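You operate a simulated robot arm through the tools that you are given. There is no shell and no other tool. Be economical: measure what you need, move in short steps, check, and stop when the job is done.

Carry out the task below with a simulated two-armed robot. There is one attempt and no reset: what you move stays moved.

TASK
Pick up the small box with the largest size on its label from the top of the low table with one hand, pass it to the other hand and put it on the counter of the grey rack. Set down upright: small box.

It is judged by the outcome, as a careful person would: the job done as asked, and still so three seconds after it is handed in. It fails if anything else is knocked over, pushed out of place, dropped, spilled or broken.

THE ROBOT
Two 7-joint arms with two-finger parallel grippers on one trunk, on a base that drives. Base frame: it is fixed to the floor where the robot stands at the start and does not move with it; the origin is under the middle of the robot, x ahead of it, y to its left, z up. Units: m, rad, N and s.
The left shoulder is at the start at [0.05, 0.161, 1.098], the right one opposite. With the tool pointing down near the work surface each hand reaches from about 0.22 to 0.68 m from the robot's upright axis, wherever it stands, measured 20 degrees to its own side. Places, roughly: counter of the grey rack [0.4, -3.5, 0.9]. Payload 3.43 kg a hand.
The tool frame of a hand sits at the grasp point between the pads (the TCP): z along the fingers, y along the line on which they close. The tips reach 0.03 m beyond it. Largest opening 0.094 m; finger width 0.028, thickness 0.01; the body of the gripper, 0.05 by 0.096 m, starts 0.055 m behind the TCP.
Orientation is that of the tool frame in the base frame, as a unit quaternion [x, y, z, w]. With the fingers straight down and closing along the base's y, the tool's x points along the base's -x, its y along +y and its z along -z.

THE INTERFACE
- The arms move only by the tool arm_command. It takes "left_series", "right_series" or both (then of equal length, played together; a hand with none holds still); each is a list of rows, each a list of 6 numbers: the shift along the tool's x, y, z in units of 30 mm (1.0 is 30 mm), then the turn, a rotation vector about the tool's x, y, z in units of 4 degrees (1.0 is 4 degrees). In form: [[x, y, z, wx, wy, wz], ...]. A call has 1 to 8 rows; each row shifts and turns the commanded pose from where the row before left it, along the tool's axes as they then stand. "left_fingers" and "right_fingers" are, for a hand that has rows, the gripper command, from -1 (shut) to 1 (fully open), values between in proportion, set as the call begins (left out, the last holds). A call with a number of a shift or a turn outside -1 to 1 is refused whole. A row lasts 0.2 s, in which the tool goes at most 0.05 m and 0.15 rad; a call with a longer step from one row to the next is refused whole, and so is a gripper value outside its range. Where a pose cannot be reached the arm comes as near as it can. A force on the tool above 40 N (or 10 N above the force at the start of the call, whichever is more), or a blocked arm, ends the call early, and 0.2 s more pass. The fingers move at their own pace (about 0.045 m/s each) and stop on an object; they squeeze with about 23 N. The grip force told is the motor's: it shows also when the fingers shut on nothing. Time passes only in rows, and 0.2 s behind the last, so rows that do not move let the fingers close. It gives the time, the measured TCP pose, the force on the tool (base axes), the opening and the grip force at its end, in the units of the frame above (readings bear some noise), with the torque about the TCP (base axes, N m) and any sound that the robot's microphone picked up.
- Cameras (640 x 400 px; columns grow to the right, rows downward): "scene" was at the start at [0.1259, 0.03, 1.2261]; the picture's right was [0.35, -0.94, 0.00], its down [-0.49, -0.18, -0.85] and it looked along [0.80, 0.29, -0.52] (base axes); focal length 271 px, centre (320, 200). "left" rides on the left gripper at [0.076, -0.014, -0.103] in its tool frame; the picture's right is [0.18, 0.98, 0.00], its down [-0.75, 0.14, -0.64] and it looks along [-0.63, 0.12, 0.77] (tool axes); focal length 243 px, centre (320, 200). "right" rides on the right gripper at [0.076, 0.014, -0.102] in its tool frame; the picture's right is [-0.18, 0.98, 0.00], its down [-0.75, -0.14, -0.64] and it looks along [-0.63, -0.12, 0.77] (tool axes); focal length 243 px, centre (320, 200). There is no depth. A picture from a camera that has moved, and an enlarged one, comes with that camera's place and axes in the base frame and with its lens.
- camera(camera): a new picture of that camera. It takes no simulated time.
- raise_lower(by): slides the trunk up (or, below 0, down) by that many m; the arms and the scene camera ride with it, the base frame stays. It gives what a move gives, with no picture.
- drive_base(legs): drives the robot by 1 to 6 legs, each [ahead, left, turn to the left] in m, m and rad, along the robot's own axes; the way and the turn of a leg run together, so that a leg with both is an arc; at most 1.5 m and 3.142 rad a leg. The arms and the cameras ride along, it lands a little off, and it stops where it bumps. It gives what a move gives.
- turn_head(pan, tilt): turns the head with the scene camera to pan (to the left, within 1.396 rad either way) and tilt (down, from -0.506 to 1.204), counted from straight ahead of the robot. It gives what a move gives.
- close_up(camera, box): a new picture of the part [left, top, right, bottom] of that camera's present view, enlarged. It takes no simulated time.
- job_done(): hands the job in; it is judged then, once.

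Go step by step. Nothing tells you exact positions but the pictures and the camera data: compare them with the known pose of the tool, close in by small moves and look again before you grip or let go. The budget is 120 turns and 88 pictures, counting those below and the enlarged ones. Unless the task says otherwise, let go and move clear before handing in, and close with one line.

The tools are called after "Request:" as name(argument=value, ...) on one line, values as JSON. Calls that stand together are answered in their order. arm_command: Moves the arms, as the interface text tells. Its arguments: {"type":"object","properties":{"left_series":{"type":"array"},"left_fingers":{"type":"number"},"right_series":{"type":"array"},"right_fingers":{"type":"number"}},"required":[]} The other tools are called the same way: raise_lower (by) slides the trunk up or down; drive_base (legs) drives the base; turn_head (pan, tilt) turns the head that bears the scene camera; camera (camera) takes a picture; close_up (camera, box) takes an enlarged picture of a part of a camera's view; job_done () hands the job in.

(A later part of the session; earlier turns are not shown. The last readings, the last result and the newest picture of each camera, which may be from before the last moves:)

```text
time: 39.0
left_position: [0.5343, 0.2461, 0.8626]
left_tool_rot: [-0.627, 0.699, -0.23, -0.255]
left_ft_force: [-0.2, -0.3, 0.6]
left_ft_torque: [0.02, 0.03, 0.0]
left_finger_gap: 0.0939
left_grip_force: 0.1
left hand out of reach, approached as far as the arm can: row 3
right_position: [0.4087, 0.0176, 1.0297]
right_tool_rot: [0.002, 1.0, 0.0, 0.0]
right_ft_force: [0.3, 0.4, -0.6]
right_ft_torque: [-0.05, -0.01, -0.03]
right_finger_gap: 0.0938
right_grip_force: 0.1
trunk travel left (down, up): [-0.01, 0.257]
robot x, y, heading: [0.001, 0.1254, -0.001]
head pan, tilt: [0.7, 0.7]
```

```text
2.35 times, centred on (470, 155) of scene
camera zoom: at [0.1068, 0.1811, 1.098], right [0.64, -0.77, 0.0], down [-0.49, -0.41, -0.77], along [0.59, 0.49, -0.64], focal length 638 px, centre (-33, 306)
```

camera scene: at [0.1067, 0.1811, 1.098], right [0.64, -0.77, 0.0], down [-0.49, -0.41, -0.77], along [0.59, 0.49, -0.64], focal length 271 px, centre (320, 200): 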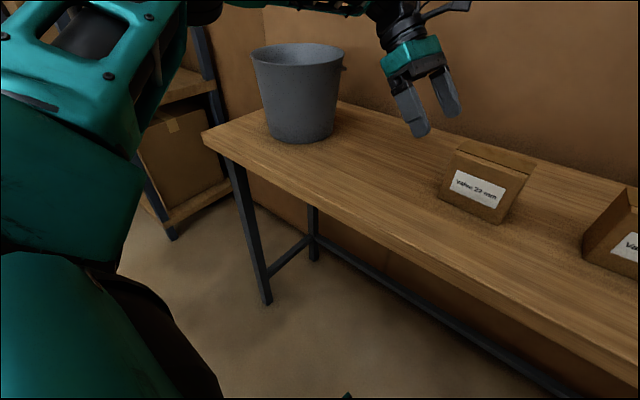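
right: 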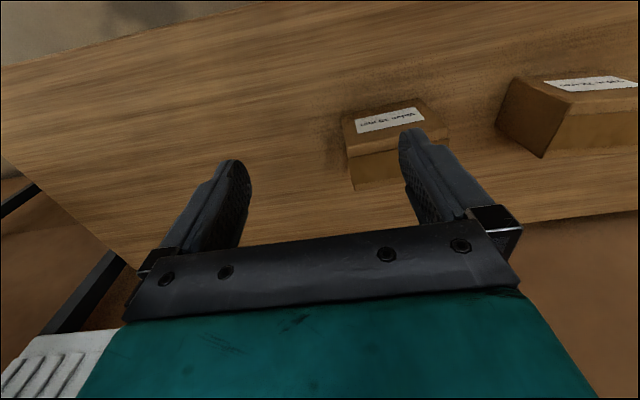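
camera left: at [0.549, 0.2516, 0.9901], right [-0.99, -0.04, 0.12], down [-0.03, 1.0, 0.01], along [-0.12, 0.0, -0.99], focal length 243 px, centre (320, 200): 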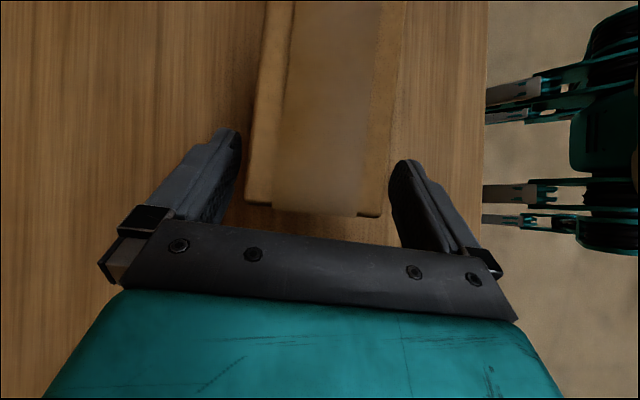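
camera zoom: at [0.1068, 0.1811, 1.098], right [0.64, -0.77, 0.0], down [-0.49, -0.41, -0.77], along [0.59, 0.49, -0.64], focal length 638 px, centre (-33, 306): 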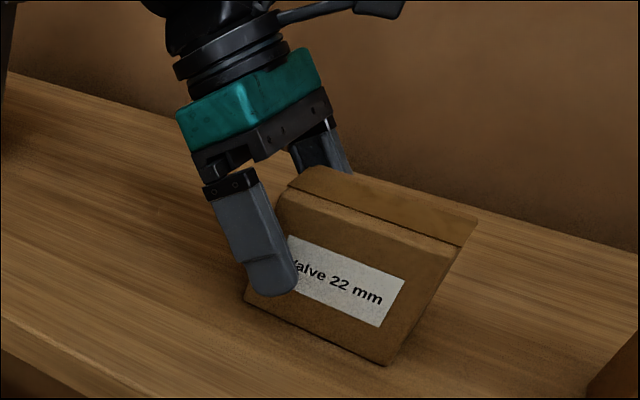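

The fingers stand on both faces near the left end at the right height; I close.

Request:
arm_command(left_series=[[0, 0, 0, 0, 0, 0], [0, 0, 0, 0, 0, 0], [0, 0, 0, 0, 0, 0], [0, 0, 0, 0, 0, 0], [0, 0, 0, 0, 0, 0], [0, 0, 0, 0, 0, 0]], left_fingers=-1)

Request:
camera(camera="left")

```text
time: 40.5
left_position: [0.5357, 0.2465, 0.8625]
left_tool_rot: [-0.628, 0.699, -0.229, -0.255]
left_ft_force: [0.6, -0.1, 0.1]
left_ft_torque: [-0.06, -0.11, 0.1]
left_finger_gap: 0.065
left_grip_force: 22.7
right_position: [0.4076, 0.0184, 1.029]
right_tool_rot: [0.002, 1.0, 0.0, 0.0]
right_ft_force: [0.2, 0.4, -0.2]
right_ft_torque: [0.02, 0.0, -0.05]
right_finger_gap: 0.0941
right_grip_force: 0.0
trunk travel left (down, up): [-0.01, 0.257]
robot x, y, heading: [-0.0021, 0.1275, 0.001]
head pan, tilt: [0.7, 0.7]
```

```text
57 pictures are left
camera left: at [0.5493, 0.2518, 0.9901], right [-0.99, -0.04, 0.12], down [-0.04, 1.0, 0.01], along [-0.12, 0.0, -0.99], focal length 243 px, centre (320, 200)
```

left: 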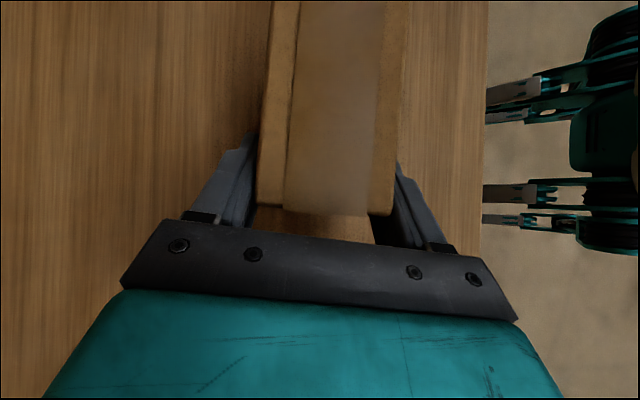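

Gripped (65 mm depth). I lift straight up with the trunk and check for sag.

Request:
raise_lower(by=0.03)

Request:
raise_lower(by=0.12)

Request:
camera(camera="scene")

Request:
camera(camera="right")

```text
time: 41.2
left_position: [0.535, 0.2463, 0.8927]
left_tool_rot: [-0.629, 0.698, -0.229, -0.255]
left_ft_force: [0.7, -0.7, -3.3]
left_ft_torque: [0.09, -0.01, 0.02]
left_finger_gap: 0.0651
left_grip_force: 23.7
right_position: [0.4088, 0.018, 1.0596]
right_tool_rot: [0.001, 1.0, 0.0, 0.0]
right_ft_force: [0.8, 0.3, 0.3]
right_ft_torque: [-0.01, 0.0, -0.01]
right_finger_gap: 0.0939
right_grip_force: 0.0
trunk travel left (down, up): [-0.04, 0.227]
robot x, y, heading: [0.0005, 0.126, -0.003]
head pan, tilt: [0.7, 0.7]
```

```text
time: 42.7
left_position: [0.5354, 0.2458, 1.0118]
left_tool_rot: [-0.628, 0.699, -0.229, -0.255]
left_ft_force: [-0.1, 0.3, -1.7]
left_ft_torque: [0.13, -0.01, -0.03]
left_finger_gap: 0.0651
left_grip_force: 22.4
right_position: [0.4095, 0.0176, 1.1797]
right_tool_rot: [0.002, 1.0, 0.001, -0.001]
right_ft_force: [-0.3, 0.7, 0.4]
right_ft_torque: [-0.02, 0.04, 0.03]
right_finger_gap: 0.0938
right_grip_force: 0.1
trunk travel left (down, up): [-0.16, 0.107]
robot x, y, heading: [-0.0013, 0.1271, -0.005]
head pan, tilt: [0.7, 0.7]
```

```text
56 pictures are left
camera scene: at [0.1073, 0.1811, 1.2479], right [0.64, -0.77, 0.0], down [-0.49, -0.41, -0.76], along [0.59, 0.49, -0.64], focal length 271 px, centre (320, 200)
```

scene: 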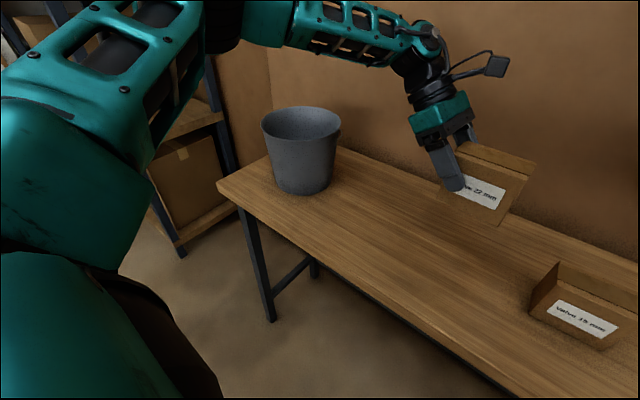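

```text
55 pictures are left
camera right: at [0.332, 0.0319, 1.2815], right [0.19, 0.98, 0.0], down [0.75, -0.14, 0.64], along [0.63, -0.12, -0.77], focal length 243 px, centre (320, 200)
```

right: 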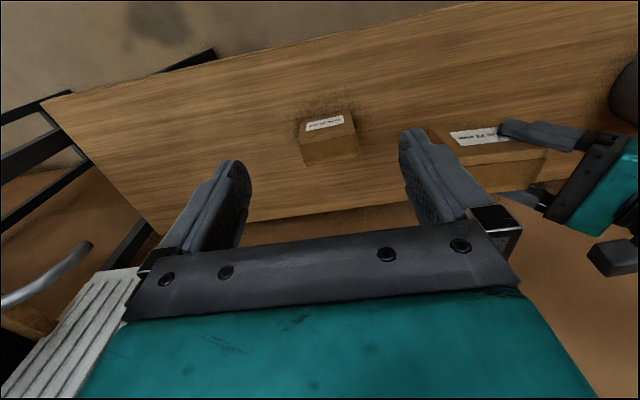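

The lift is clean and level. Now I bring the box toward the middle while the right hand moves away to the right to make room for its turn.

Request:
arm_command(left_series=[[0, 0, 0, 0, 0, 0], [0, 0, 0, 0, 0, 0], [0.6, 0.5, 0.17, 0, 0, 0], [0.6, 0.5, 0.17, 0, 0, 0], [0.6, 0.5, 0.17, 0, 0, 0], [0.6, 0.5, 0.17, 0, 0, 0], [0.6, 0.5, 0.17, 0, 0, 0]], right_series=[[0, -1, 0, 0, 0, 0], [0, -1, 0, 0, 0, 0], [0, -1, 0, 0, 0, 0], [0, -1, 0, 0, 0, 0], [0, -1, 0, 0, 0, 0], [0, -1, 0, 0, 0, 0], [0, -1, 0, 0, 0, 0]])

Request:
arm_command(right_series=[[0, 0, 0, 0, 0, 1], [0, 0, 0, 0, 0, 1], [0, 0, 0, 0, 0, 1], [0, 0, 0, 0, 0, 1], [0, 0, 0, 0, 0, 1], [0, 0, 0, 0, 0, 1], [0, 0, 0, 0, 0, 1], [0, 0, 0, 0, 0, 1]])

Request:
arm_command(right_series=[[0, 0, 0, 0, 0, 1], [0, 0, 0, 0, 0, 1], [0, 0, 0, 0, 0, 1], [0, 0, 0, 0, 0, 1], [0, 0, 0, 0, 0, 1], [0, 0, 0, 0, 0, 1], [0, 0, 0, 0, 0, 1], [0, 0, 0, 0, 0, 1]])

```text
time: 44.3
left_position: [0.4497, 0.1678, 1.0507]
left_tool_rot: [-0.628, 0.699, -0.228, -0.255]
left_ft_force: [-0.3, -1.0, -2.4]
left_ft_torque: [0.11, -0.03, 0.01]
left_finger_gap: 0.065
left_grip_force: 23.2
right_position: [0.407, -0.1934, 1.18]
right_tool_rot: [0.0, 1.0, 0.001, 0.001]
right_ft_force: [0.4, -0.5, -1.1]
right_ft_torque: [0.02, 0.01, 0.0]
right_finger_gap: 0.0941
right_grip_force: 0.0
trunk travel left (down, up): [-0.16, 0.107]
robot x, y, heading: [0.0029, 0.1285, -0.005]
head pan, tilt: [0.7, 0.7]
```

```text
time: 46.1
left_position: [0.4496, 0.1681, 1.0495]
left_tool_rot: [-0.629, 0.699, -0.228, -0.254]
left_ft_force: [0.0, -0.1, -2.8]
left_ft_torque: [0.12, -0.01, 0.02]
left_finger_gap: 0.0649
left_grip_force: 22.8
right_position: [0.407, -0.1936, 1.1799]
right_tool_rot: [0.279, 0.96, 0.0, 0.0]
right_ft_force: [0.2, -0.6, -0.3]
right_ft_torque: [0.02, -0.04, 0.0]
right_finger_gap: 0.0941
right_grip_force: 0.0
trunk travel left (down, up): [-0.16, 0.107]
robot x, y, heading: [0.0001, 0.1267, -0.004]
head pan, tilt: [0.7, 0.7]
```

```text
time: 47.9
left_position: [0.4504, 0.1681, 1.0492]
left_tool_rot: [-0.628, 0.699, -0.228, -0.254]
left_ft_force: [-0.3, 0.8, -2.9]
left_ft_torque: [0.12, -0.03, -0.01]
left_finger_gap: 0.0649
left_grip_force: 22.7
right_position: [0.4066, -0.1932, 1.1805]
right_tool_rot: [0.531, 0.847, 0.0, 0.001]
right_ft_force: [-0.4, 0.1, 0.1]
right_ft_torque: [0.0, 0.02, 0.01]
right_finger_gap: 0.0939
right_grip_force: 0.1
trunk travel left (down, up): [-0.16, 0.107]
robot x, y, heading: [-0.0003, 0.1266, -0.003]
head pan, tilt: [0.7, 0.7]
```

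Left holds the box near the middle. The right hand finishes its turn to -96° and tilts 40° to the right.

Request:
arm_command(right_series=[[0, 0, 0, 0, 0, 1], [0, 0, 0, 0, 0, 1], [0, 0, 0, 0, 0, 1], [0, 0, 0, 0, 0, 1], [0, 0, 0, 0, 0, 1], [0, 0, 0, 0, 0, 1], [0, 0, 0, 0, 0, 1], [0, 0, 0, 0, 0, 1]], right_fingers=1)

Request:
arm_command(right_series=[[0, 0, 0, 0, 1, 0], [0, 0, 0, 0, 1, 0], [0, 0, 0, 0, 1, 0], [0, 0, 0, 0, 1, 0], [0, 0, 0, 0, 1, 0]])

Request:
arm_command(right_series=[[0, 0, 0, 0, 1, 0], [0, 0, 0, 0, 1, 0], [0, 0, 0, 0, 1, 0], [0, 0, 0, 0, 1, 0], [0, 0, 0, 0, 1, 0]])

Request:
turn_head(pan=-0.1, tilt=0.4)

Request:
camera(camera="scene")

Request:
camera(camera="right")

```text
time: 49.7
left_position: [0.4513, 0.1683, 1.0492]
left_tool_rot: [-0.628, 0.699, -0.228, -0.254]
left_ft_force: [0.5, -1.0, -3.3]
left_ft_torque: [0.09, -0.01, 0.03]
left_finger_gap: 0.0645
left_grip_force: 23.1
right_position: [0.4089, -0.1917, 1.1785]
right_tool_rot: [0.745, 0.667, 0.0, 0.0]
right_ft_force: [0.1, 0.0, 0.7]
right_ft_torque: [-0.01, 0.0, -0.01]
right_finger_gap: 0.094
right_grip_force: 0.1
trunk travel left (down, up): [-0.16, 0.107]
robot x, y, heading: [-0.0003, 0.1248, -0.006]
head pan, tilt: [0.7, 0.7]
```

```text
time: 50.9
left_position: [0.4493, 0.1682, 1.0497]
left_tool_rot: [-0.628, 0.699, -0.228, -0.254]
left_ft_force: [0.6, 0.2, -3.2]
left_ft_torque: [0.1, 0.01, -0.03]
left_finger_gap: 0.0645
left_grip_force: 22.6
right_position: [0.4079, -0.1918, 1.1803]
right_tool_rot: [0.732, 0.658, 0.13, -0.117]
right_ft_force: [0.2, 0.4, 1.0]
right_ft_torque: [0.0, 0.0, 0.0]
right_finger_gap: 0.0941
right_grip_force: 0.1
trunk travel left (down, up): [-0.16, 0.107]
robot x, y, heading: [-0.0003, 0.1281, -0.004]
head pan, tilt: [0.7, 0.7]
```

```text
time: 52.1
left_position: [0.452, 0.1679, 1.0502]
left_tool_rot: [-0.628, 0.699, -0.229, -0.254]
left_ft_force: [0.1, 0.0, -3.5]
left_ft_torque: [0.12, 0.01, -0.01]
left_finger_gap: 0.0645
left_grip_force: 23.4
right_position: [0.4068, -0.1923, 1.179]
right_tool_rot: [0.699, 0.628, 0.255, -0.23]
right_ft_force: [0.3, 0.0, -0.1]
right_ft_torque: [0.01, 0.02, -0.03]
right_finger_gap: 0.094
right_grip_force: 0.0
trunk travel left (down, up): [-0.16, 0.107]
robot x, y, heading: [0.001, 0.1293, -0.002]
head pan, tilt: [0.7, 0.7]
```

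```text
time: 53.2
left_position: [0.4508, 0.1679, 1.0505]
left_tool_rot: [-0.629, 0.699, -0.229, -0.254]
left_ft_force: [1.0, -0.2, -3.9]
left_ft_torque: [0.11, 0.0, 0.02]
left_finger_gap: 0.0645
left_grip_force: 23.3
right_position: [0.4081, -0.1931, 1.1791]
right_tool_rot: [0.699, 0.628, 0.255, -0.229]
right_ft_force: [0.4, 0.0, 0.4]
right_ft_torque: [0.02, 0.02, 0.03]
right_finger_gap: 0.0937
right_grip_force: 0.0
trunk travel left (down, up): [-0.16, 0.107]
robot x, y, heading: [0.0024, 0.1286, 0.0]
head pan, tilt: [-0.099, 0.4]
```

```text
54 pictures are left
camera scene: at [0.1342, 0.1172, 1.2748], right [-0.1, -0.99, 0.0], down [-0.39, 0.04, -0.92], along [0.92, -0.09, -0.39], focal length 271 px, centre (320, 200)
```

scene: 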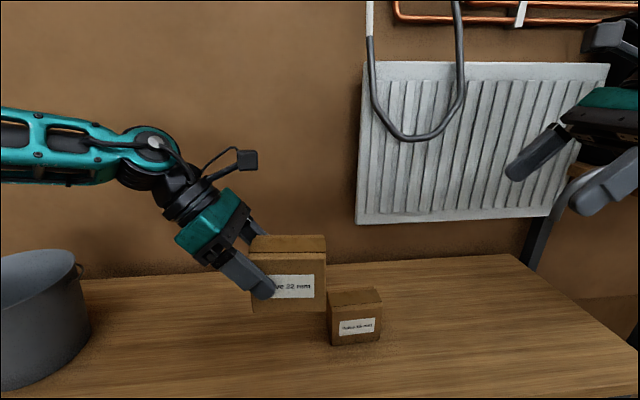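

```text
53 pictures are left
camera right: at [0.421, -0.2019, 1.3064], right [0.96, -0.25, -0.12], down [-0.25, -0.97, 0.01], along [-0.12, 0.02, -0.99], focal length 243 px, centre (320, 200)
```

right: 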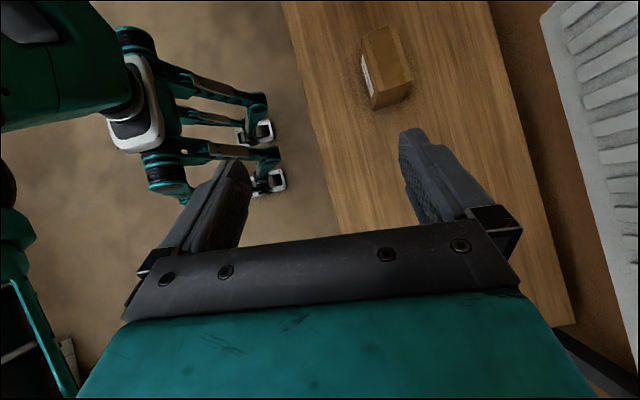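

The box is level, spanning y≈0.083–0.178 at z≈0.99–1.08. I take the right hand to a pre-grasp 12 cm back from the box's right end.

Request:
arm_command(right_series=[[0.78, 0.03, 0.92, 0, 0, 0], [0.78, 0.03, 0.92, 0, 0, 0], [0.78, 0.03, 0.92, 0, 0, 0], [0.78, 0.03, 0.92, 0, 0, 0], [0.78, 0.03, 0.92, 0, 0, 0], [0.78, 0.03, 0.92, 0, 0, 0]])

Request:
camera(camera="right")

Request:
camera(camera="scene")

```text
time: 54.6
left_position: [0.4495, 0.1684, 1.0495]
left_tool_rot: [-0.628, 0.699, -0.229, -0.254]
left_ft_force: [0.7, -1.2, -2.7]
left_ft_torque: [0.15, -0.01, 0.0]
left_finger_gap: 0.0645
left_grip_force: 23.1
right_position: [0.4365, 0.023, 1.1449]
right_tool_rot: [0.7, 0.628, 0.254, -0.228]
right_ft_force: [0.4, -1.0, -0.9]
right_ft_torque: [0.01, -0.01, 0.01]
right_finger_gap: 0.094
right_grip_force: 0.1
trunk travel left (down, up): [-0.16, 0.107]
robot x, y, heading: [0.0002, 0.1305, -0.002]
head pan, tilt: [-0.099, 0.4]
```

```text
52 pictures are left
camera right: at [0.4489, 0.0123, 1.2714], right [0.96, -0.25, -0.12], down [-0.25, -0.97, 0.01], along [-0.12, 0.02, -0.99], focal length 243 px, centre (320, 200)
```

right: 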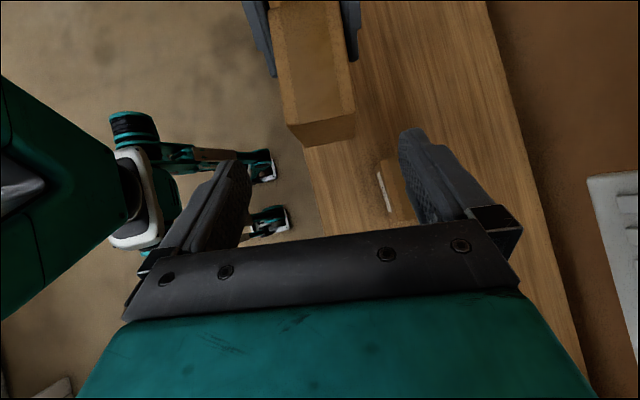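

```text
51 pictures are left
camera scene: at [0.1343, 0.1176, 1.2748], right [-0.1, -0.99, 0.0], down [-0.39, 0.04, -0.92], along [0.92, -0.09, -0.39], focal length 271 px, centre (320, 200)
```

scene: 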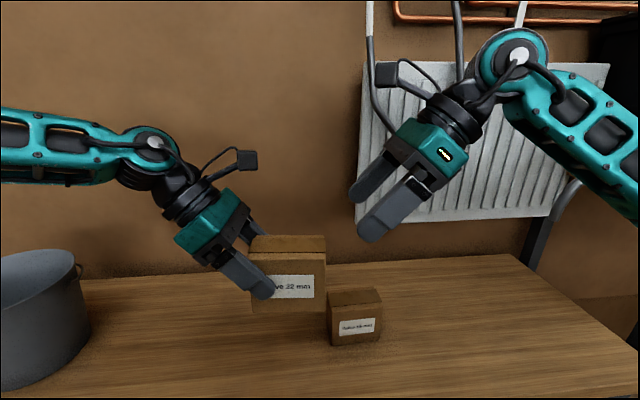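

Alignment is good; advance half way and check.

Request:
arm_command(right_series=[[-0.04, 0, 0.7, 0, 0, 0], [-0.04, 0, 0.7, 0, 0, 0], [0, 0, 0.7, 0, 0, 0]])

Request:
camera(camera="right")

Request:
camera(camera="scene")

```text
time: 55.4
left_position: [0.4504, 0.1678, 1.051]
left_tool_rot: [-0.628, 0.699, -0.228, -0.255]
left_ft_force: [-1.0, -0.1, -2.4]
left_ft_torque: [0.07, -0.03, 0.02]
left_finger_gap: 0.0645
left_grip_force: 22.5
right_position: [0.4406, 0.0597, 1.095]
right_tool_rot: [0.699, 0.628, 0.255, -0.229]
right_ft_force: [-0.4, 0.2, -0.2]
right_ft_torque: [0.0, -0.04, -0.03]
right_finger_gap: 0.0939
right_grip_force: 0.0
trunk travel left (down, up): [-0.16, 0.107]
robot x, y, heading: [-0.0003, 0.1295, -0.004]
head pan, tilt: [-0.099, 0.4]
```

```text
50 pictures are left
camera right: at [0.4542, 0.0503, 1.2212], right [0.96, -0.25, -0.12], down [-0.25, -0.97, 0.01], along [-0.12, 0.02, -0.99], focal length 243 px, centre (320, 200)
```

right: 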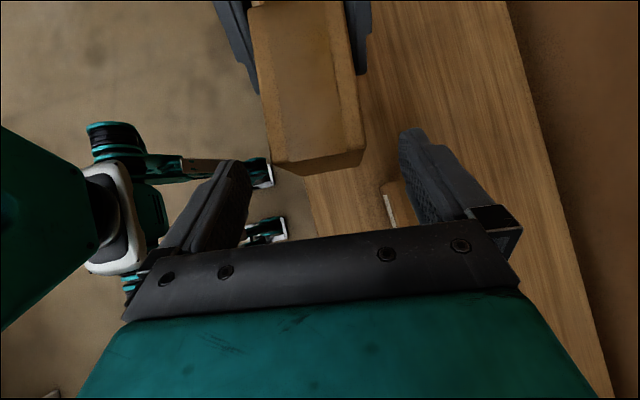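

```text
49 pictures are left
camera scene: at [0.1343, 0.1172, 1.2748], right [-0.1, -0.99, 0.0], down [-0.39, 0.04, -0.92], along [0.92, -0.09, -0.39], focal length 271 px, centre (320, 200)
```

scene: 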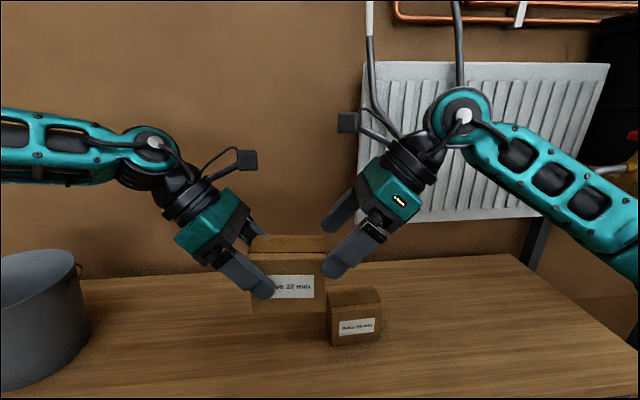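

Request:
arm_command(right_series=[[0, -0.13, 0.6, 0, 0, 0], [0, 0, 0.7, 0, 0, 0], [0, 0, 0.6, 0, 0, 0]])

Request:
camera(camera="right")

Request:
close_up(camera="scene", box=[190, 100, 430, 330])

```text
time: 56.2
left_position: [0.4503, 0.1689, 1.0495]
left_tool_rot: [-0.628, 0.699, -0.228, -0.254]
left_ft_force: [-0.4, -0.6, -3.0]
left_ft_torque: [0.12, -0.03, 0.0]
left_finger_gap: 0.0644
left_grip_force: 23.1
right_position: [0.4422, 0.0964, 1.0487]
right_tool_rot: [0.699, 0.628, 0.254, -0.228]
right_ft_force: [0.3, -0.4, 0.9]
right_ft_torque: [0.03, 0.0, 0.01]
right_finger_gap: 0.0942
right_grip_force: 0.1
trunk travel left (down, up): [-0.16, 0.107]
robot x, y, heading: [0.0028, 0.1253, -0.001]
head pan, tilt: [-0.099, 0.4]
```

```text
48 pictures are left
camera right: at [0.4548, 0.0858, 1.1762], right [0.96, -0.25, -0.12], down [-0.25, -0.97, 0.01], along [-0.12, 0.02, -0.99], focal length 243 px, centre (320, 200)
```

right: 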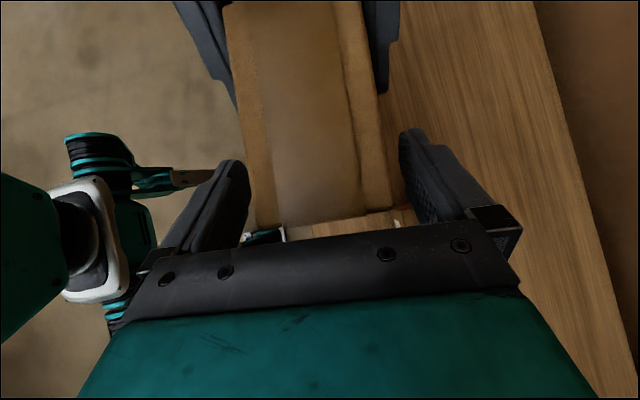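

```text
1.74 times, centred on (310, 215) of scene
camera zoom: at [0.1342, 0.1172, 1.2748], right [-0.1, -0.99, 0.0], down [-0.39, 0.04, -0.92], along [0.92, -0.09, -0.39], focal length 472 px, centre (337, 174)
```

zoom: 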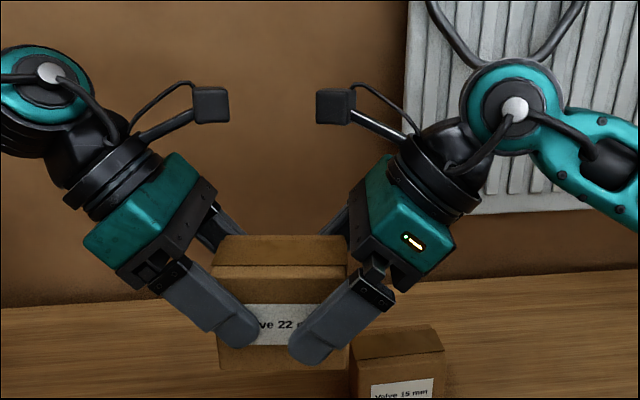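

Fingers are around the right end, clear of the left fingers. I close the right hand.

Request:
arm_command(right_series=[[0, 0, 0, 0, 0, 0], [0, 0, 0, 0, 0, 0], [0, 0, 0, 0, 0, 0], [0, 0, 0, 0, 0, 0], [0, 0, 0, 0, 0, 0]], right_fingers=-1)

Request:
close_up(camera="scene", box=[190, 100, 430, 330])

```text
time: 57.4
left_position: [0.4493, 0.1681, 1.0495]
left_tool_rot: [-0.627, 0.7, -0.228, -0.255]
left_ft_force: [-10.8, 5.3, -0.6]
left_ft_torque: [-0.19, -0.17, -0.43]
left_finger_gap: 0.0643
left_grip_force: 22.6
right_position: [0.4434, 0.0946, 1.0507]
right_tool_rot: [0.7, 0.627, 0.255, -0.229]
right_ft_force: [9.6, -5.5, -0.3]
right_ft_torque: [0.1, 0.19, -0.26]
right_finger_gap: 0.0642
right_grip_force: 23.2
trunk travel left (down, up): [-0.16, 0.107]
robot x, y, heading: [-0.0013, 0.1301, -0.005]
head pan, tilt: [-0.099, 0.4]
```

```text
1.74 times, centred on (310, 215) of scene
camera zoom: at [0.1341, 0.1171, 1.2748], right [-0.1, -0.99, 0.0], down [-0.39, 0.04, -0.92], along [0.92, -0.09, -0.39], focal length 472 px, centre (337, 174)
```

zoom: 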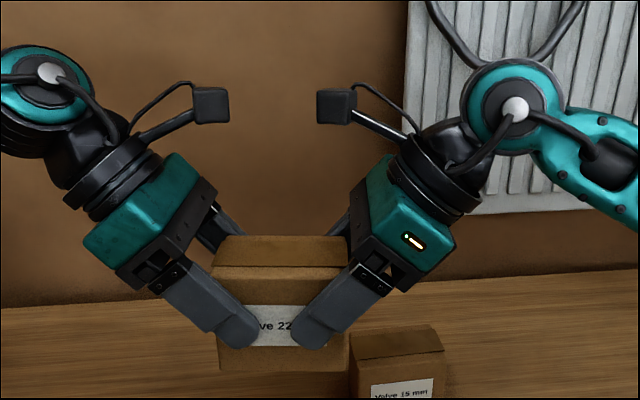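

Both hands hold the box (right grips 64 mm with 23 N). I open the left hand.

Request:
arm_command(left_series=[[0, 0, 0, 0, 0, 0], [0, 0, 0, 0, 0, 0], [0, 0, 0, 0, 0, 0], [0, 0, 0, 0, 0, 0]], left_fingers=1)

Request:
camera(camera="left")

```text
time: 58.4
left_position: [0.4516, 0.1689, 1.0507]
left_tool_rot: [-0.628, 0.699, -0.229, -0.255]
left_ft_force: [0.2, 0.2, -0.1]
left_ft_torque: [0.01, -0.03, -0.01]
left_finger_gap: 0.094
left_grip_force: 0.0
right_position: [0.442, 0.0942, 1.0494]
right_tool_rot: [0.699, 0.628, 0.255, -0.229]
right_ft_force: [2.0, -0.6, 0.2]
right_ft_torque: [-0.12, 0.02, 0.0]
right_finger_gap: 0.0642
right_grip_force: 22.8
trunk travel left (down, up): [-0.16, 0.107]
robot x, y, heading: [-0.0004, 0.1289, -0.007]
head pan, tilt: [-0.099, 0.4]
```

```text
45 pictures are left
camera left: at [0.465, 0.1738, 1.1777], right [-0.99, -0.04, 0.12], down [-0.04, 1.0, 0.01], along [-0.12, 0.0, -0.99], focal length 243 px, centre (320, 200)
```

left: 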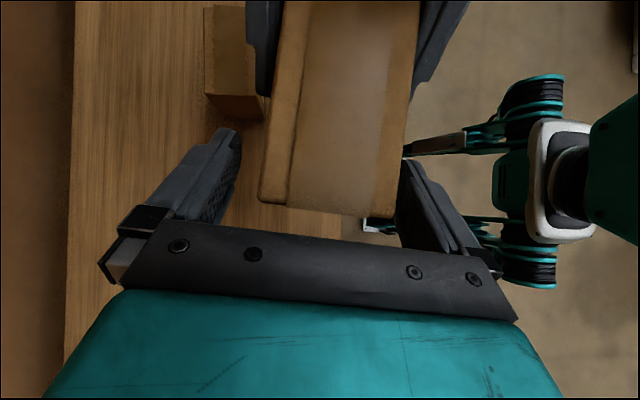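

The right hand holds it alone. I withdraw the left hand along its axis, with a slight shift to centre the fingers.

Request:
arm_command(left_series=[[0, 0.25, 0, 0, 0, 0], [0, 0, -0.8, 0, 0, 0], [0, 0, -0.9, 0, 0, 0], [0, 0, -0.9, 0, 0, 0], [0, 0, -0.9, 0, 0, 0], [0, 0, -0.9, 0, 0, 0]])

Request:
camera(camera="scene")

```text
time: 59.8
left_position: [0.4517, 0.256, 1.1527]
left_tool_rot: [-0.628, 0.699, -0.228, -0.254]
left_ft_force: [0.6, 0.0, -0.2]
left_ft_torque: [-0.01, 0.01, 0.0]
left_finger_gap: 0.0941
left_grip_force: 0.0
right_position: [0.4414, 0.0964, 1.0501]
right_tool_rot: [0.699, 0.628, 0.254, -0.229]
right_ft_force: [-0.5, -0.3, -0.6]
right_ft_torque: [-0.12, 0.02, 0.01]
right_finger_gap: 0.0643
right_grip_force: 22.8
trunk travel left (down, up): [-0.16, 0.107]
robot x, y, heading: [0.0001, 0.1264, 0.001]
head pan, tilt: [-0.099, 0.4]
```

```text
44 pictures are left
camera scene: at [0.1339, 0.1172, 1.2748], right [-0.1, -0.99, 0.0], down [-0.39, 0.04, -0.92], along [0.92, -0.09, -0.39], focal length 271 px, centre (320, 200)
```

scene: 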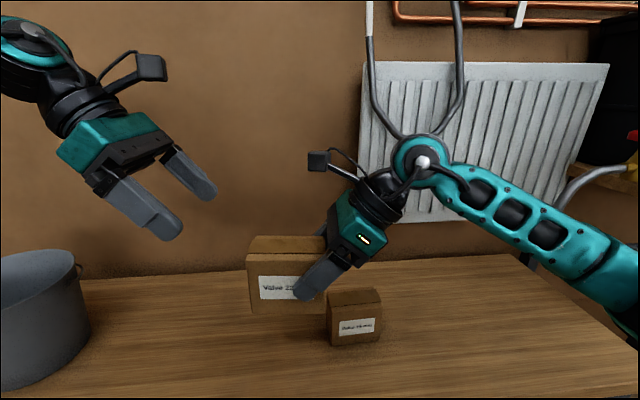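

The hand-over is done. I raise the trunk, back away from the table and look toward the rack on the right.

Request:
raise_lower(by=0.1)

Request:
drive_base(legs=[[-0.45, 0, 0]])

Request:
turn_head(pan=-1.39, tilt=0.3)

Request:
camera(camera="scene")

```text
time: 61.2
left_position: [0.4523, 0.2564, 1.2519]
left_tool_rot: [-0.628, 0.699, -0.228, -0.254]
left_ft_force: [-0.5, 0.0, 0.0]
left_ft_torque: [0.06, 0.0, 0.01]
left_finger_gap: 0.094
left_grip_force: 0.1
right_position: [0.4425, 0.0956, 1.1498]
right_tool_rot: [0.699, 0.628, 0.255, -0.229]
right_ft_force: [0.5, -0.3, -2.5]
right_ft_torque: [-0.11, 0.02, 0.03]
right_finger_gap: 0.0644
right_grip_force: 22.9
trunk travel left (down, up): [-0.26, 0.007]
robot x, y, heading: [-0.0002, 0.1268, -0.002]
head pan, tilt: [-0.099, 0.4]
```

```text
time: 63.9
left_position: [0.0006, 0.2567, 1.2518]
left_tool_rot: [-0.627, 0.7, -0.228, -0.254]
left_ft_force: [-0.2, 0.9, 1.2]
left_ft_torque: [0.01, 0.01, 0.0]
left_finger_gap: 0.0942
left_grip_force: 0.1
right_position: [-0.0075, 0.0963, 1.1489]
right_tool_rot: [0.7, 0.627, 0.255, -0.228]
right_ft_force: [0.9, -0.3, -2.6]
right_ft_torque: [-0.07, 0.02, -0.02]
right_finger_gap: 0.0646
right_grip_force: 23.0
trunk travel left (down, up): [-0.26, 0.007]
robot x, y, heading: [-0.4492, 0.1285, -0.006]
head pan, tilt: [-0.099, 0.4]
```

```text
time: 65.3
left_position: [0.0008, 0.2574, 1.2518]
left_tool_rot: [-0.627, 0.7, -0.228, -0.255]
left_ft_force: [0.1, 0.2, -0.6]
left_ft_torque: [-0.01, 0.0, 0.01]
left_finger_gap: 0.094
left_grip_force: 0.0
right_position: [-0.0081, 0.0955, 1.1489]
right_tool_rot: [0.7, 0.627, 0.255, -0.228]
right_ft_force: [1.3, -0.9, -3.4]
right_ft_torque: [-0.09, 0.0, -0.03]
right_finger_gap: 0.0642
right_grip_force: 22.4
trunk travel left (down, up): [-0.26, 0.007]
robot x, y, heading: [-0.4505, 0.1262, -0.0]
head pan, tilt: [-1.389, 0.3]
```

```text
43 pictures are left
camera scene: at [-0.3915, 0.0362, 1.3841], right [-0.98, -0.18, 0.0], down [-0.05, 0.29, -0.96], along [0.17, -0.94, -0.3], focal length 271 px, centre (320, 200)
```

scene: 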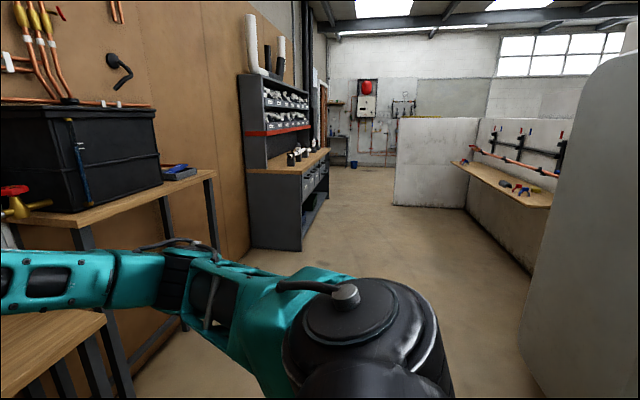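

The grey rack stands along the same wall to the right, facing the aisle. I drive sideways to the right along the aisle, keeping my heading, and then look again.

Request:
drive_base(legs=[[0, -1.2, 0], [0, -1.0, 0]])

Request:
turn_head(pan=-0.95, tilt=0.4)

Request:
camera(camera="scene")

```text
time: 76.2
left_position: [-0.0477, -1.9571, 1.2521]
left_tool_rot: [-0.617, 0.708, -0.225, -0.258]
left_ft_force: [-0.2, -0.3, -0.8]
left_ft_torque: [-0.01, 0.04, -0.01]
left_finger_gap: 0.0941
left_grip_force: 0.1
right_position: [-0.0628, -2.1182, 1.1505]
right_tool_rot: [0.71, 0.616, 0.258, -0.224]
right_ft_force: [-0.1, 0.3, -3.4]
right_ft_torque: [-0.08, 0.03, -0.02]
right_finger_gap: 0.0642
right_grip_force: 23.2
trunk travel left (down, up): [-0.26, 0.007]
robot x, y, heading: [-0.5051, -2.0728, -0.038]
head pan, tilt: [-1.389, 0.3]
```

```text
time: 77.1
left_position: [-0.0489, -1.9575, 1.2516]
left_tool_rot: [-0.618, 0.708, -0.224, -0.257]
left_ft_force: [1.3, -0.3, 0.1]
left_ft_torque: [0.0, 0.01, 0.02]
left_finger_gap: 0.0939
left_grip_force: 0.0
right_position: [-0.0633, -2.1185, 1.1496]
right_tool_rot: [0.709, 0.617, 0.258, -0.224]
right_ft_force: [0.3, -1.0, -3.7]
right_ft_torque: [-0.1, 0.02, 0.02]
right_finger_gap: 0.0643
right_grip_force: 22.9
trunk travel left (down, up): [-0.26, 0.007]
robot x, y, heading: [-0.5007, -2.071, -0.032]
head pan, tilt: [-0.949, 0.4]
```

```text
42 pictures are left
camera scene: at [-0.4102, -2.1512, 1.3748], right [-0.83, -0.55, 0.0], down [-0.22, 0.32, -0.92], along [0.51, -0.77, -0.39], focal length 271 px, centre (320, 200)
```

scene: 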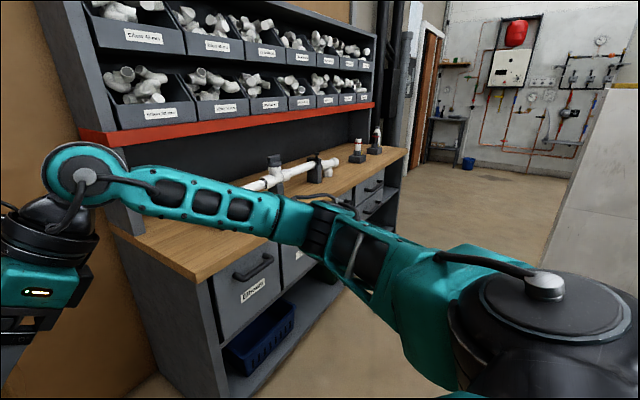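

The rack's counter front edge is about x≈0.17, running y≈-2.46 to -4.2, and its near part is empty. I pull the left hand back a bit, drive further right to y≈-2.75 and look again before going forward.

Request:
arm_command(left_series=[[0, 0.8, 0, 0, 0, 0], [0, 0.8, 0, 0, 0, 0], [0, 0.8, 0, 0, 0, 0], [0, 0.8, 0, 0, 0, 0]])

Request:
drive_base(legs=[[0.0, -0.72, 0.035]])

Request:
turn_head(pan=-0.2, tilt=0.6)

Request:
camera(camera="scene")

```text
time: 78.1
left_position: [-0.1454, -1.9443, 1.2502]
left_tool_rot: [-0.617, 0.708, -0.226, -0.257]
left_ft_force: [0.2, -0.5, -1.1]
left_ft_torque: [-0.01, -0.02, 0.03]
left_finger_gap: 0.0938
left_grip_force: 0.0
right_position: [-0.0631, -2.1174, 1.1485]
right_tool_rot: [0.708, 0.617, 0.258, -0.225]
right_ft_force: [0.1, -0.9, -2.8]
right_ft_torque: [-0.09, -0.03, -0.03]
right_finger_gap: 0.0644
right_grip_force: 23.6
trunk travel left (down, up): [-0.26, 0.007]
robot x, y, heading: [-0.5045, -2.0702, -0.032]
head pan, tilt: [-0.949, 0.4]
```

```text
time: 82.0
left_position: [-0.1609, -2.6498, 1.2501]
left_tool_rot: [-0.628, 0.699, -0.228, -0.255]
left_ft_force: [-0.1, -0.3, 0.1]
left_ft_torque: [0.01, -0.02, 0.01]
left_finger_gap: 0.0942
left_grip_force: 0.0
right_position: [-0.0751, -2.8198, 1.1488]
right_tool_rot: [0.7, 0.627, 0.255, -0.228]
right_ft_force: [-0.6, 0.7, -3.5]
right_ft_torque: [-0.13, 0.01, 0.02]
right_finger_gap: 0.0641
right_grip_force: 23.0
trunk travel left (down, up): [-0.26, 0.007]
robot x, y, heading: [-0.5157, -2.7859, -0.004]
head pan, tilt: [-0.949, 0.4]
```

```text
time: 83.1
left_position: [-0.1604, -2.6496, 1.2508]
left_tool_rot: [-0.627, 0.699, -0.229, -0.255]
left_ft_force: [-0.4, 0.0, 0.2]
left_ft_torque: [0.01, 0.03, -0.01]
left_finger_gap: 0.0942
left_grip_force: 0.1
right_position: [-0.0753, -2.8195, 1.149]
right_tool_rot: [0.7, 0.627, 0.255, -0.228]
right_ft_force: [0.0, 0.2, -3.2]
right_ft_torque: [-0.11, 0.02, -0.03]
right_finger_gap: 0.0642
right_grip_force: 23.1
trunk travel left (down, up): [-0.26, 0.007]
robot x, y, heading: [-0.518, -2.7858, -0.001]
head pan, tilt: [-0.201, 0.6]
```

```text
41 pictures are left
camera scene: at [-0.3882, -2.8061, 1.3566], right [-0.2, -0.98, 0.0], down [-0.55, 0.12, -0.83], along [0.81, -0.17, -0.56], focal length 271 px, centre (320, 200)
```

scene: 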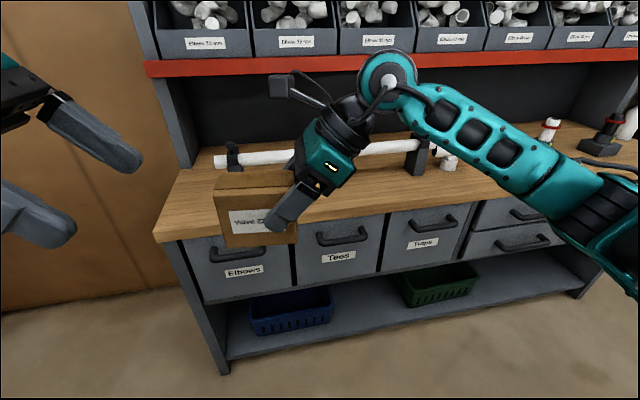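

The front part of the counter here is clear (edge x≈0.19, pipe and stands at x≥0.4). I check the box's levelness, then drive forward 0.27 m.

Request:
drive_base(legs=[[0.27, 0, 0]])

Request:
turn_head(pan=0.0, tilt=0.6)

Request:
camera(camera="scene")

Request:
close_up(camera="scene", box=[220, 100, 420, 300])

Request:
camera(camera="right")

```text
time: 85.0
left_position: [0.1083, -2.6501, 1.2502]
left_tool_rot: [-0.629, 0.698, -0.23, -0.255]
left_ft_force: [-0.1, -0.2, 0.7]
left_ft_torque: [-0.04, -0.02, -0.06]
left_finger_gap: 0.0939
left_grip_force: 0.1
right_position: [0.1956, -2.821, 1.1486]
right_tool_rot: [0.7, 0.628, 0.254, -0.229]
right_ft_force: [-0.7, 0.6, -3.4]
right_ft_torque: [-0.11, 0.03, 0.0]
right_finger_gap: 0.0643
right_grip_force: 22.7
trunk travel left (down, up): [-0.26, 0.007]
robot x, y, heading: [-0.2467, -2.7905, -0.007]
head pan, tilt: [-0.201, 0.6]
```

```text
time: 85.8
left_position: [0.1086, -2.6496, 1.2507]
left_tool_rot: [-0.628, 0.699, -0.228, -0.254]
left_ft_force: [0.4, 0.0, 0.5]
left_ft_torque: [0.03, -0.04, -0.01]
left_finger_gap: 0.0939
left_grip_force: 0.0
right_position: [0.1945, -2.8207, 1.1489]
right_tool_rot: [0.699, 0.628, 0.254, -0.229]
right_ft_force: [-1.0, -0.5, -3.6]
right_ft_torque: [-0.1, -0.01, -0.01]
right_finger_gap: 0.0643
right_grip_force: 22.4
trunk travel left (down, up): [-0.26, 0.007]
robot x, y, heading: [-0.2457, -2.7871, -0.005]
head pan, tilt: [0.0, 0.6]
```

```text
40 pictures are left
camera scene: at [-0.1163, -2.7892, 1.3566], right [0.0, -1.0, 0.0], down [-0.57, 0.0, -0.82], along [0.82, 0.0, -0.57], focal length 271 px, centre (320, 200)
```

scene: 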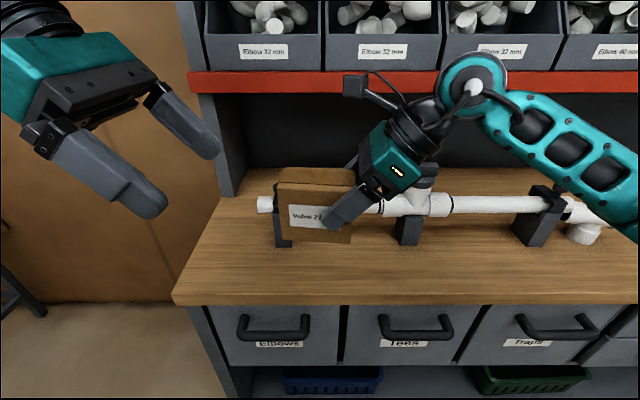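

```text
2.00 times, centred on (320, 200) of scene
camera zoom: at [-0.1163, -2.7892, 1.3566], right [0.0, -1.0, 0.0], down [-0.57, 0.0, -0.82], along [0.82, 0.0, -0.57], focal length 543 px, centre (320, 200)
```

zoom: 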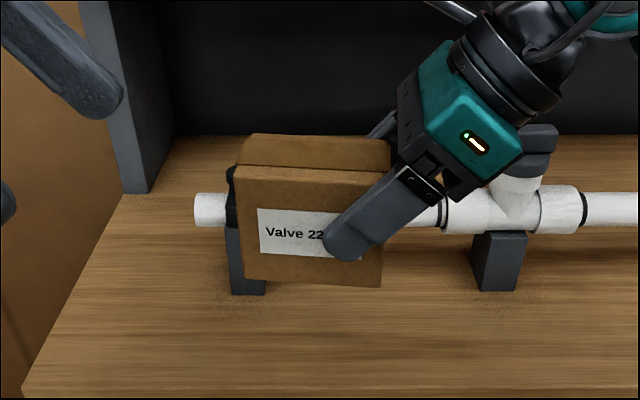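

```text
38 pictures are left
camera right: at [0.2081, -2.8299, 1.276], right [0.96, -0.25, -0.12], down [-0.25, -0.97, 0.01], along [-0.12, 0.02, -0.99], focal length 243 px, centre (320, 200)
```

right: 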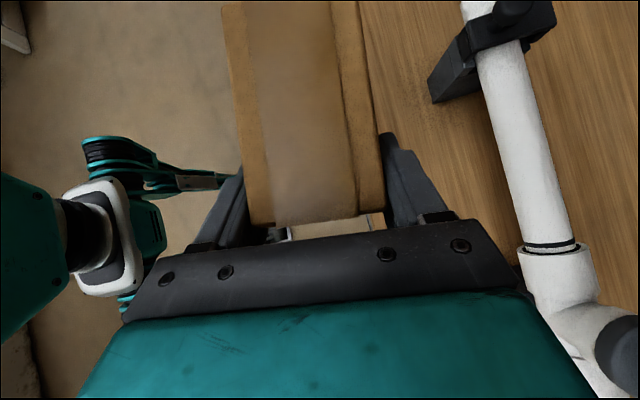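

The box is held nearly level; stands of the pipe begin at x≈0.355, the counter edge is at 0.195. I set the box centre at x≈0.26: extend the arm 6 cm, then lower with the trunk in steps.

Request:
arm_command(right_series=[[0, 0.7, 0, 0, 0, 0], [0, 0.7, 0, 0, 0, 0], [0, 0.65, 0, 0, 0, 0]])

Request:
raise_lower(by=-0.12)

Request:
camera(camera="scene")

Request:
camera(camera="right")

```text
time: 86.6
left_position: [0.1093, -2.6501, 1.2501]
left_tool_rot: [-0.628, 0.699, -0.229, -0.255]
left_ft_force: [1.2, -0.3, 0.1]
left_ft_torque: [-0.03, 0.01, 0.02]
left_finger_gap: 0.0938
left_grip_force: 0.0
right_position: [0.2562, -2.8265, 1.1491]
right_tool_rot: [0.699, 0.628, 0.255, -0.229]
right_ft_force: [0.7, 0.4, -3.1]
right_ft_torque: [-0.07, 0.02, 0.01]
right_finger_gap: 0.064
right_grip_force: 23.2
trunk travel left (down, up): [-0.26, 0.007]
robot x, y, heading: [-0.2446, -2.7888, 0.002]
head pan, tilt: [0.0, 0.6]
```

```text
time: 88.1
left_position: [0.1076, -2.6499, 1.1313]
left_tool_rot: [-0.628, 0.699, -0.228, -0.254]
left_ft_force: [0.1, 0.9, -0.1]
left_ft_torque: [0.01, 0.03, 0.01]
left_finger_gap: 0.094
left_grip_force: 0.0
right_position: [0.2559, -2.827, 1.0305]
right_tool_rot: [0.699, 0.627, 0.255, -0.229]
right_ft_force: [-0.8, 1.0, -2.4]
right_ft_torque: [-0.11, 0.03, 0.04]
right_finger_gap: 0.0646
right_grip_force: 22.8
trunk travel left (down, up): [-0.14, 0.127]
robot x, y, heading: [-0.2462, -2.7885, -0.007]
head pan, tilt: [0.0, 0.6]
```

```text
37 pictures are left
camera scene: at [-0.1164, -2.7891, 1.2366], right [0.0, -1.0, 0.0], down [-0.56, 0.0, -0.83], along [0.83, 0.0, -0.56], focal length 271 px, centre (320, 200)
```

scene: 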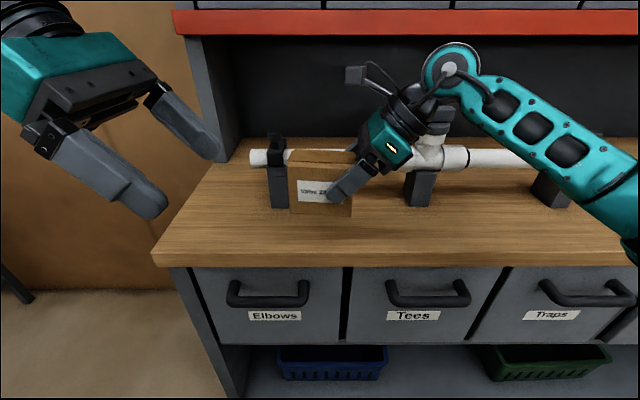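

```text
36 pictures are left
camera right: at [0.2688, -2.8368, 1.1566], right [0.96, -0.25, -0.12], down [-0.25, -0.97, 0.01], along [-0.12, 0.02, -0.99], focal length 243 px, centre (320, 200)
```

right: 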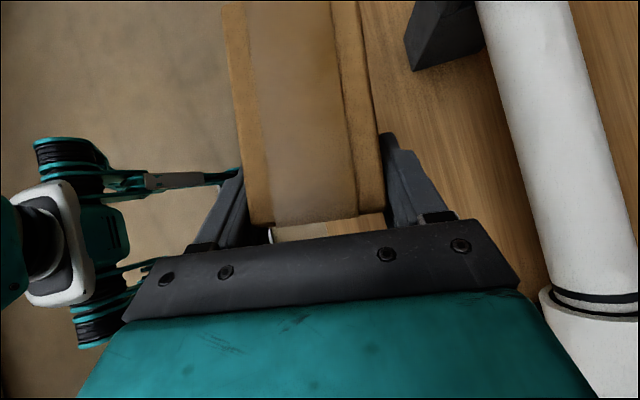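

Clear of the pipe and stands. I lower 4.5 cm more and look from the side before the final descent.

Request:
raise_lower(by=-0.045)

Request:
close_up(camera="scene", box=[230, 80, 490, 270])

```text
time: 88.9
left_position: [0.1085, -2.6492, 1.0851]
left_tool_rot: [-0.628, 0.7, -0.229, -0.254]
left_ft_force: [-0.1, 0.3, -0.2]
left_ft_torque: [0.04, -0.01, -0.04]
left_finger_gap: 0.094
left_grip_force: 0.1
right_position: [0.2562, -2.8278, 0.9852]
right_tool_rot: [0.7, 0.627, 0.254, -0.228]
right_ft_force: [1.4, 0.3, -2.4]
right_ft_torque: [-0.12, 0.04, 0.04]
right_finger_gap: 0.064
right_grip_force: 23.0
trunk travel left (down, up): [-0.095, 0.172]
robot x, y, heading: [-0.242, -2.7899, -0.002]
head pan, tilt: [0.0, 0.6]
```

```text
2.11 times, centred on (360, 175) of scene
camera zoom: at [-0.1164, -2.7891, 1.1916], right [0.0, -1.0, 0.0], down [-0.56, 0.0, -0.83], along [0.83, 0.0, -0.56], focal length 571 px, centre (236, 253)
```

zoom: 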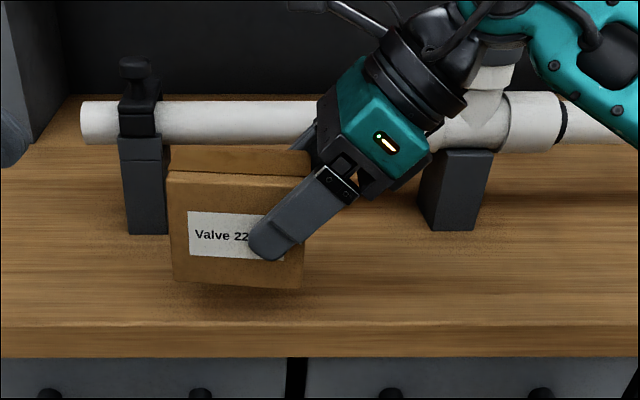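

Only ~2 cm remain. I descend in small steps, watching the force.

Request:
arm_command(right_series=[[-0.086, 0, 0.102, 0, 0, 0], [-0.086, 0, 0.102, 0, 0, 0], [-0.086, 0, 0.102, 0, 0, 0]])

Request:
close_up(camera="scene", box=[230, 80, 490, 270])

```text
time: 89.7
left_position: [0.1081, -2.6504, 1.0854]
left_tool_rot: [-0.628, 0.699, -0.229, -0.255]
left_ft_force: [-0.3, 0.0, 0.3]
left_ft_torque: [-0.01, 0.02, 0.02]
left_finger_gap: 0.094
left_grip_force: 0.1
right_position: [0.2562, -2.8264, 0.971]
right_tool_rot: [0.7, 0.627, 0.255, -0.228]
right_ft_force: [-0.2, 1.2, -3.1]
right_ft_torque: [-0.11, 0.04, -0.04]
right_finger_gap: 0.0643
right_grip_force: 23.4
trunk travel left (down, up): [-0.095, 0.172]
robot x, y, heading: [-0.2445, -2.7877, -0.004]
head pan, tilt: [0.0, 0.6]
```

```text
2.11 times, centred on (360, 175) of scene
camera zoom: at [-0.1162, -2.7891, 1.1916], right [0.0, -1.0, 0.0], down [-0.57, 0.0, -0.82], along [0.82, 0.0, -0.57], focal length 571 px, centre (236, 253)
```

zoom: 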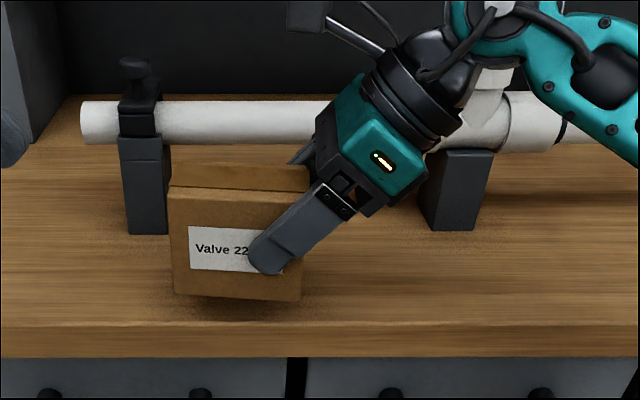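

Request:
arm_command(right_series=[[-0.06, 0, 0.075, 0, 0, 0], [-0.06, 0, 0.075, 0, 0, 0]])

Request:
arm_command(right_series=[[-0.043, 0, 0.05, 0, 0, 0]])

Request:
close_up(camera="scene", box=[230, 80, 490, 270])

```text
time: 90.3
left_position: [0.1077, -2.6503, 1.0853]
left_tool_rot: [-0.628, 0.698, -0.229, -0.255]
left_ft_force: [0.1, 1.1, -0.4]
left_ft_torque: [-0.02, -0.02, -0.01]
left_finger_gap: 0.0939
left_grip_force: 0.1
right_position: [0.2555, -2.8264, 0.9675]
right_tool_rot: [0.699, 0.627, 0.255, -0.228]
right_ft_force: [-0.3, 0.9, -3.1]
right_ft_torque: [-0.11, 0.01, 0.0]
right_finger_gap: 0.0644
right_grip_force: 23.1
trunk travel left (down, up): [-0.095, 0.172]
robot x, y, heading: [-0.2465, -2.7852, -0.006]
head pan, tilt: [0.0, 0.6]
```

```text
time: 90.7
left_position: [0.1078, -2.651, 1.0854]
left_tool_rot: [-0.628, 0.699, -0.229, -0.255]
left_ft_force: [-0.1, 0.6, -0.6]
left_ft_torque: [0.02, 0.0, 0.0]
left_finger_gap: 0.0939
left_grip_force: 0.1
right_position: [0.2552, -2.8277, 0.9637]
right_tool_rot: [0.7, 0.628, 0.254, -0.228]
right_ft_force: [-0.7, -0.3, -3.7]
right_ft_torque: [-0.13, 0.04, -0.01]
right_finger_gap: 0.0646
right_grip_force: 22.7
trunk travel left (down, up): [-0.095, 0.172]
robot x, y, heading: [-0.2464, -2.7891, -0.002]
head pan, tilt: [0.0, 0.6]
```

```text
2.11 times, centred on (360, 175) of scene
camera zoom: at [-0.1162, -2.7891, 1.1916], right [0.0, -1.0, 0.0], down [-0.57, 0.0, -0.82], along [0.82, 0.0, -0.57], focal length 571 px, centre (236, 253)
```

zoom: 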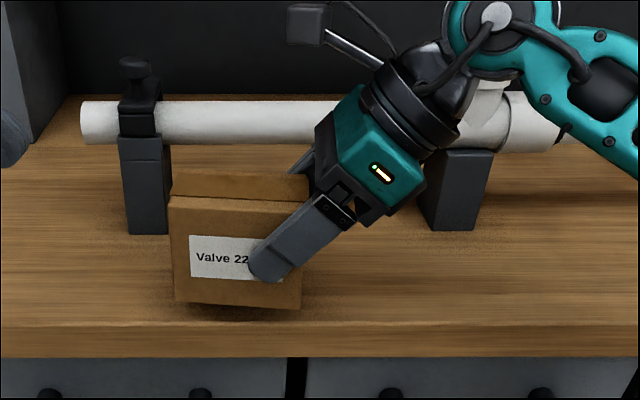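

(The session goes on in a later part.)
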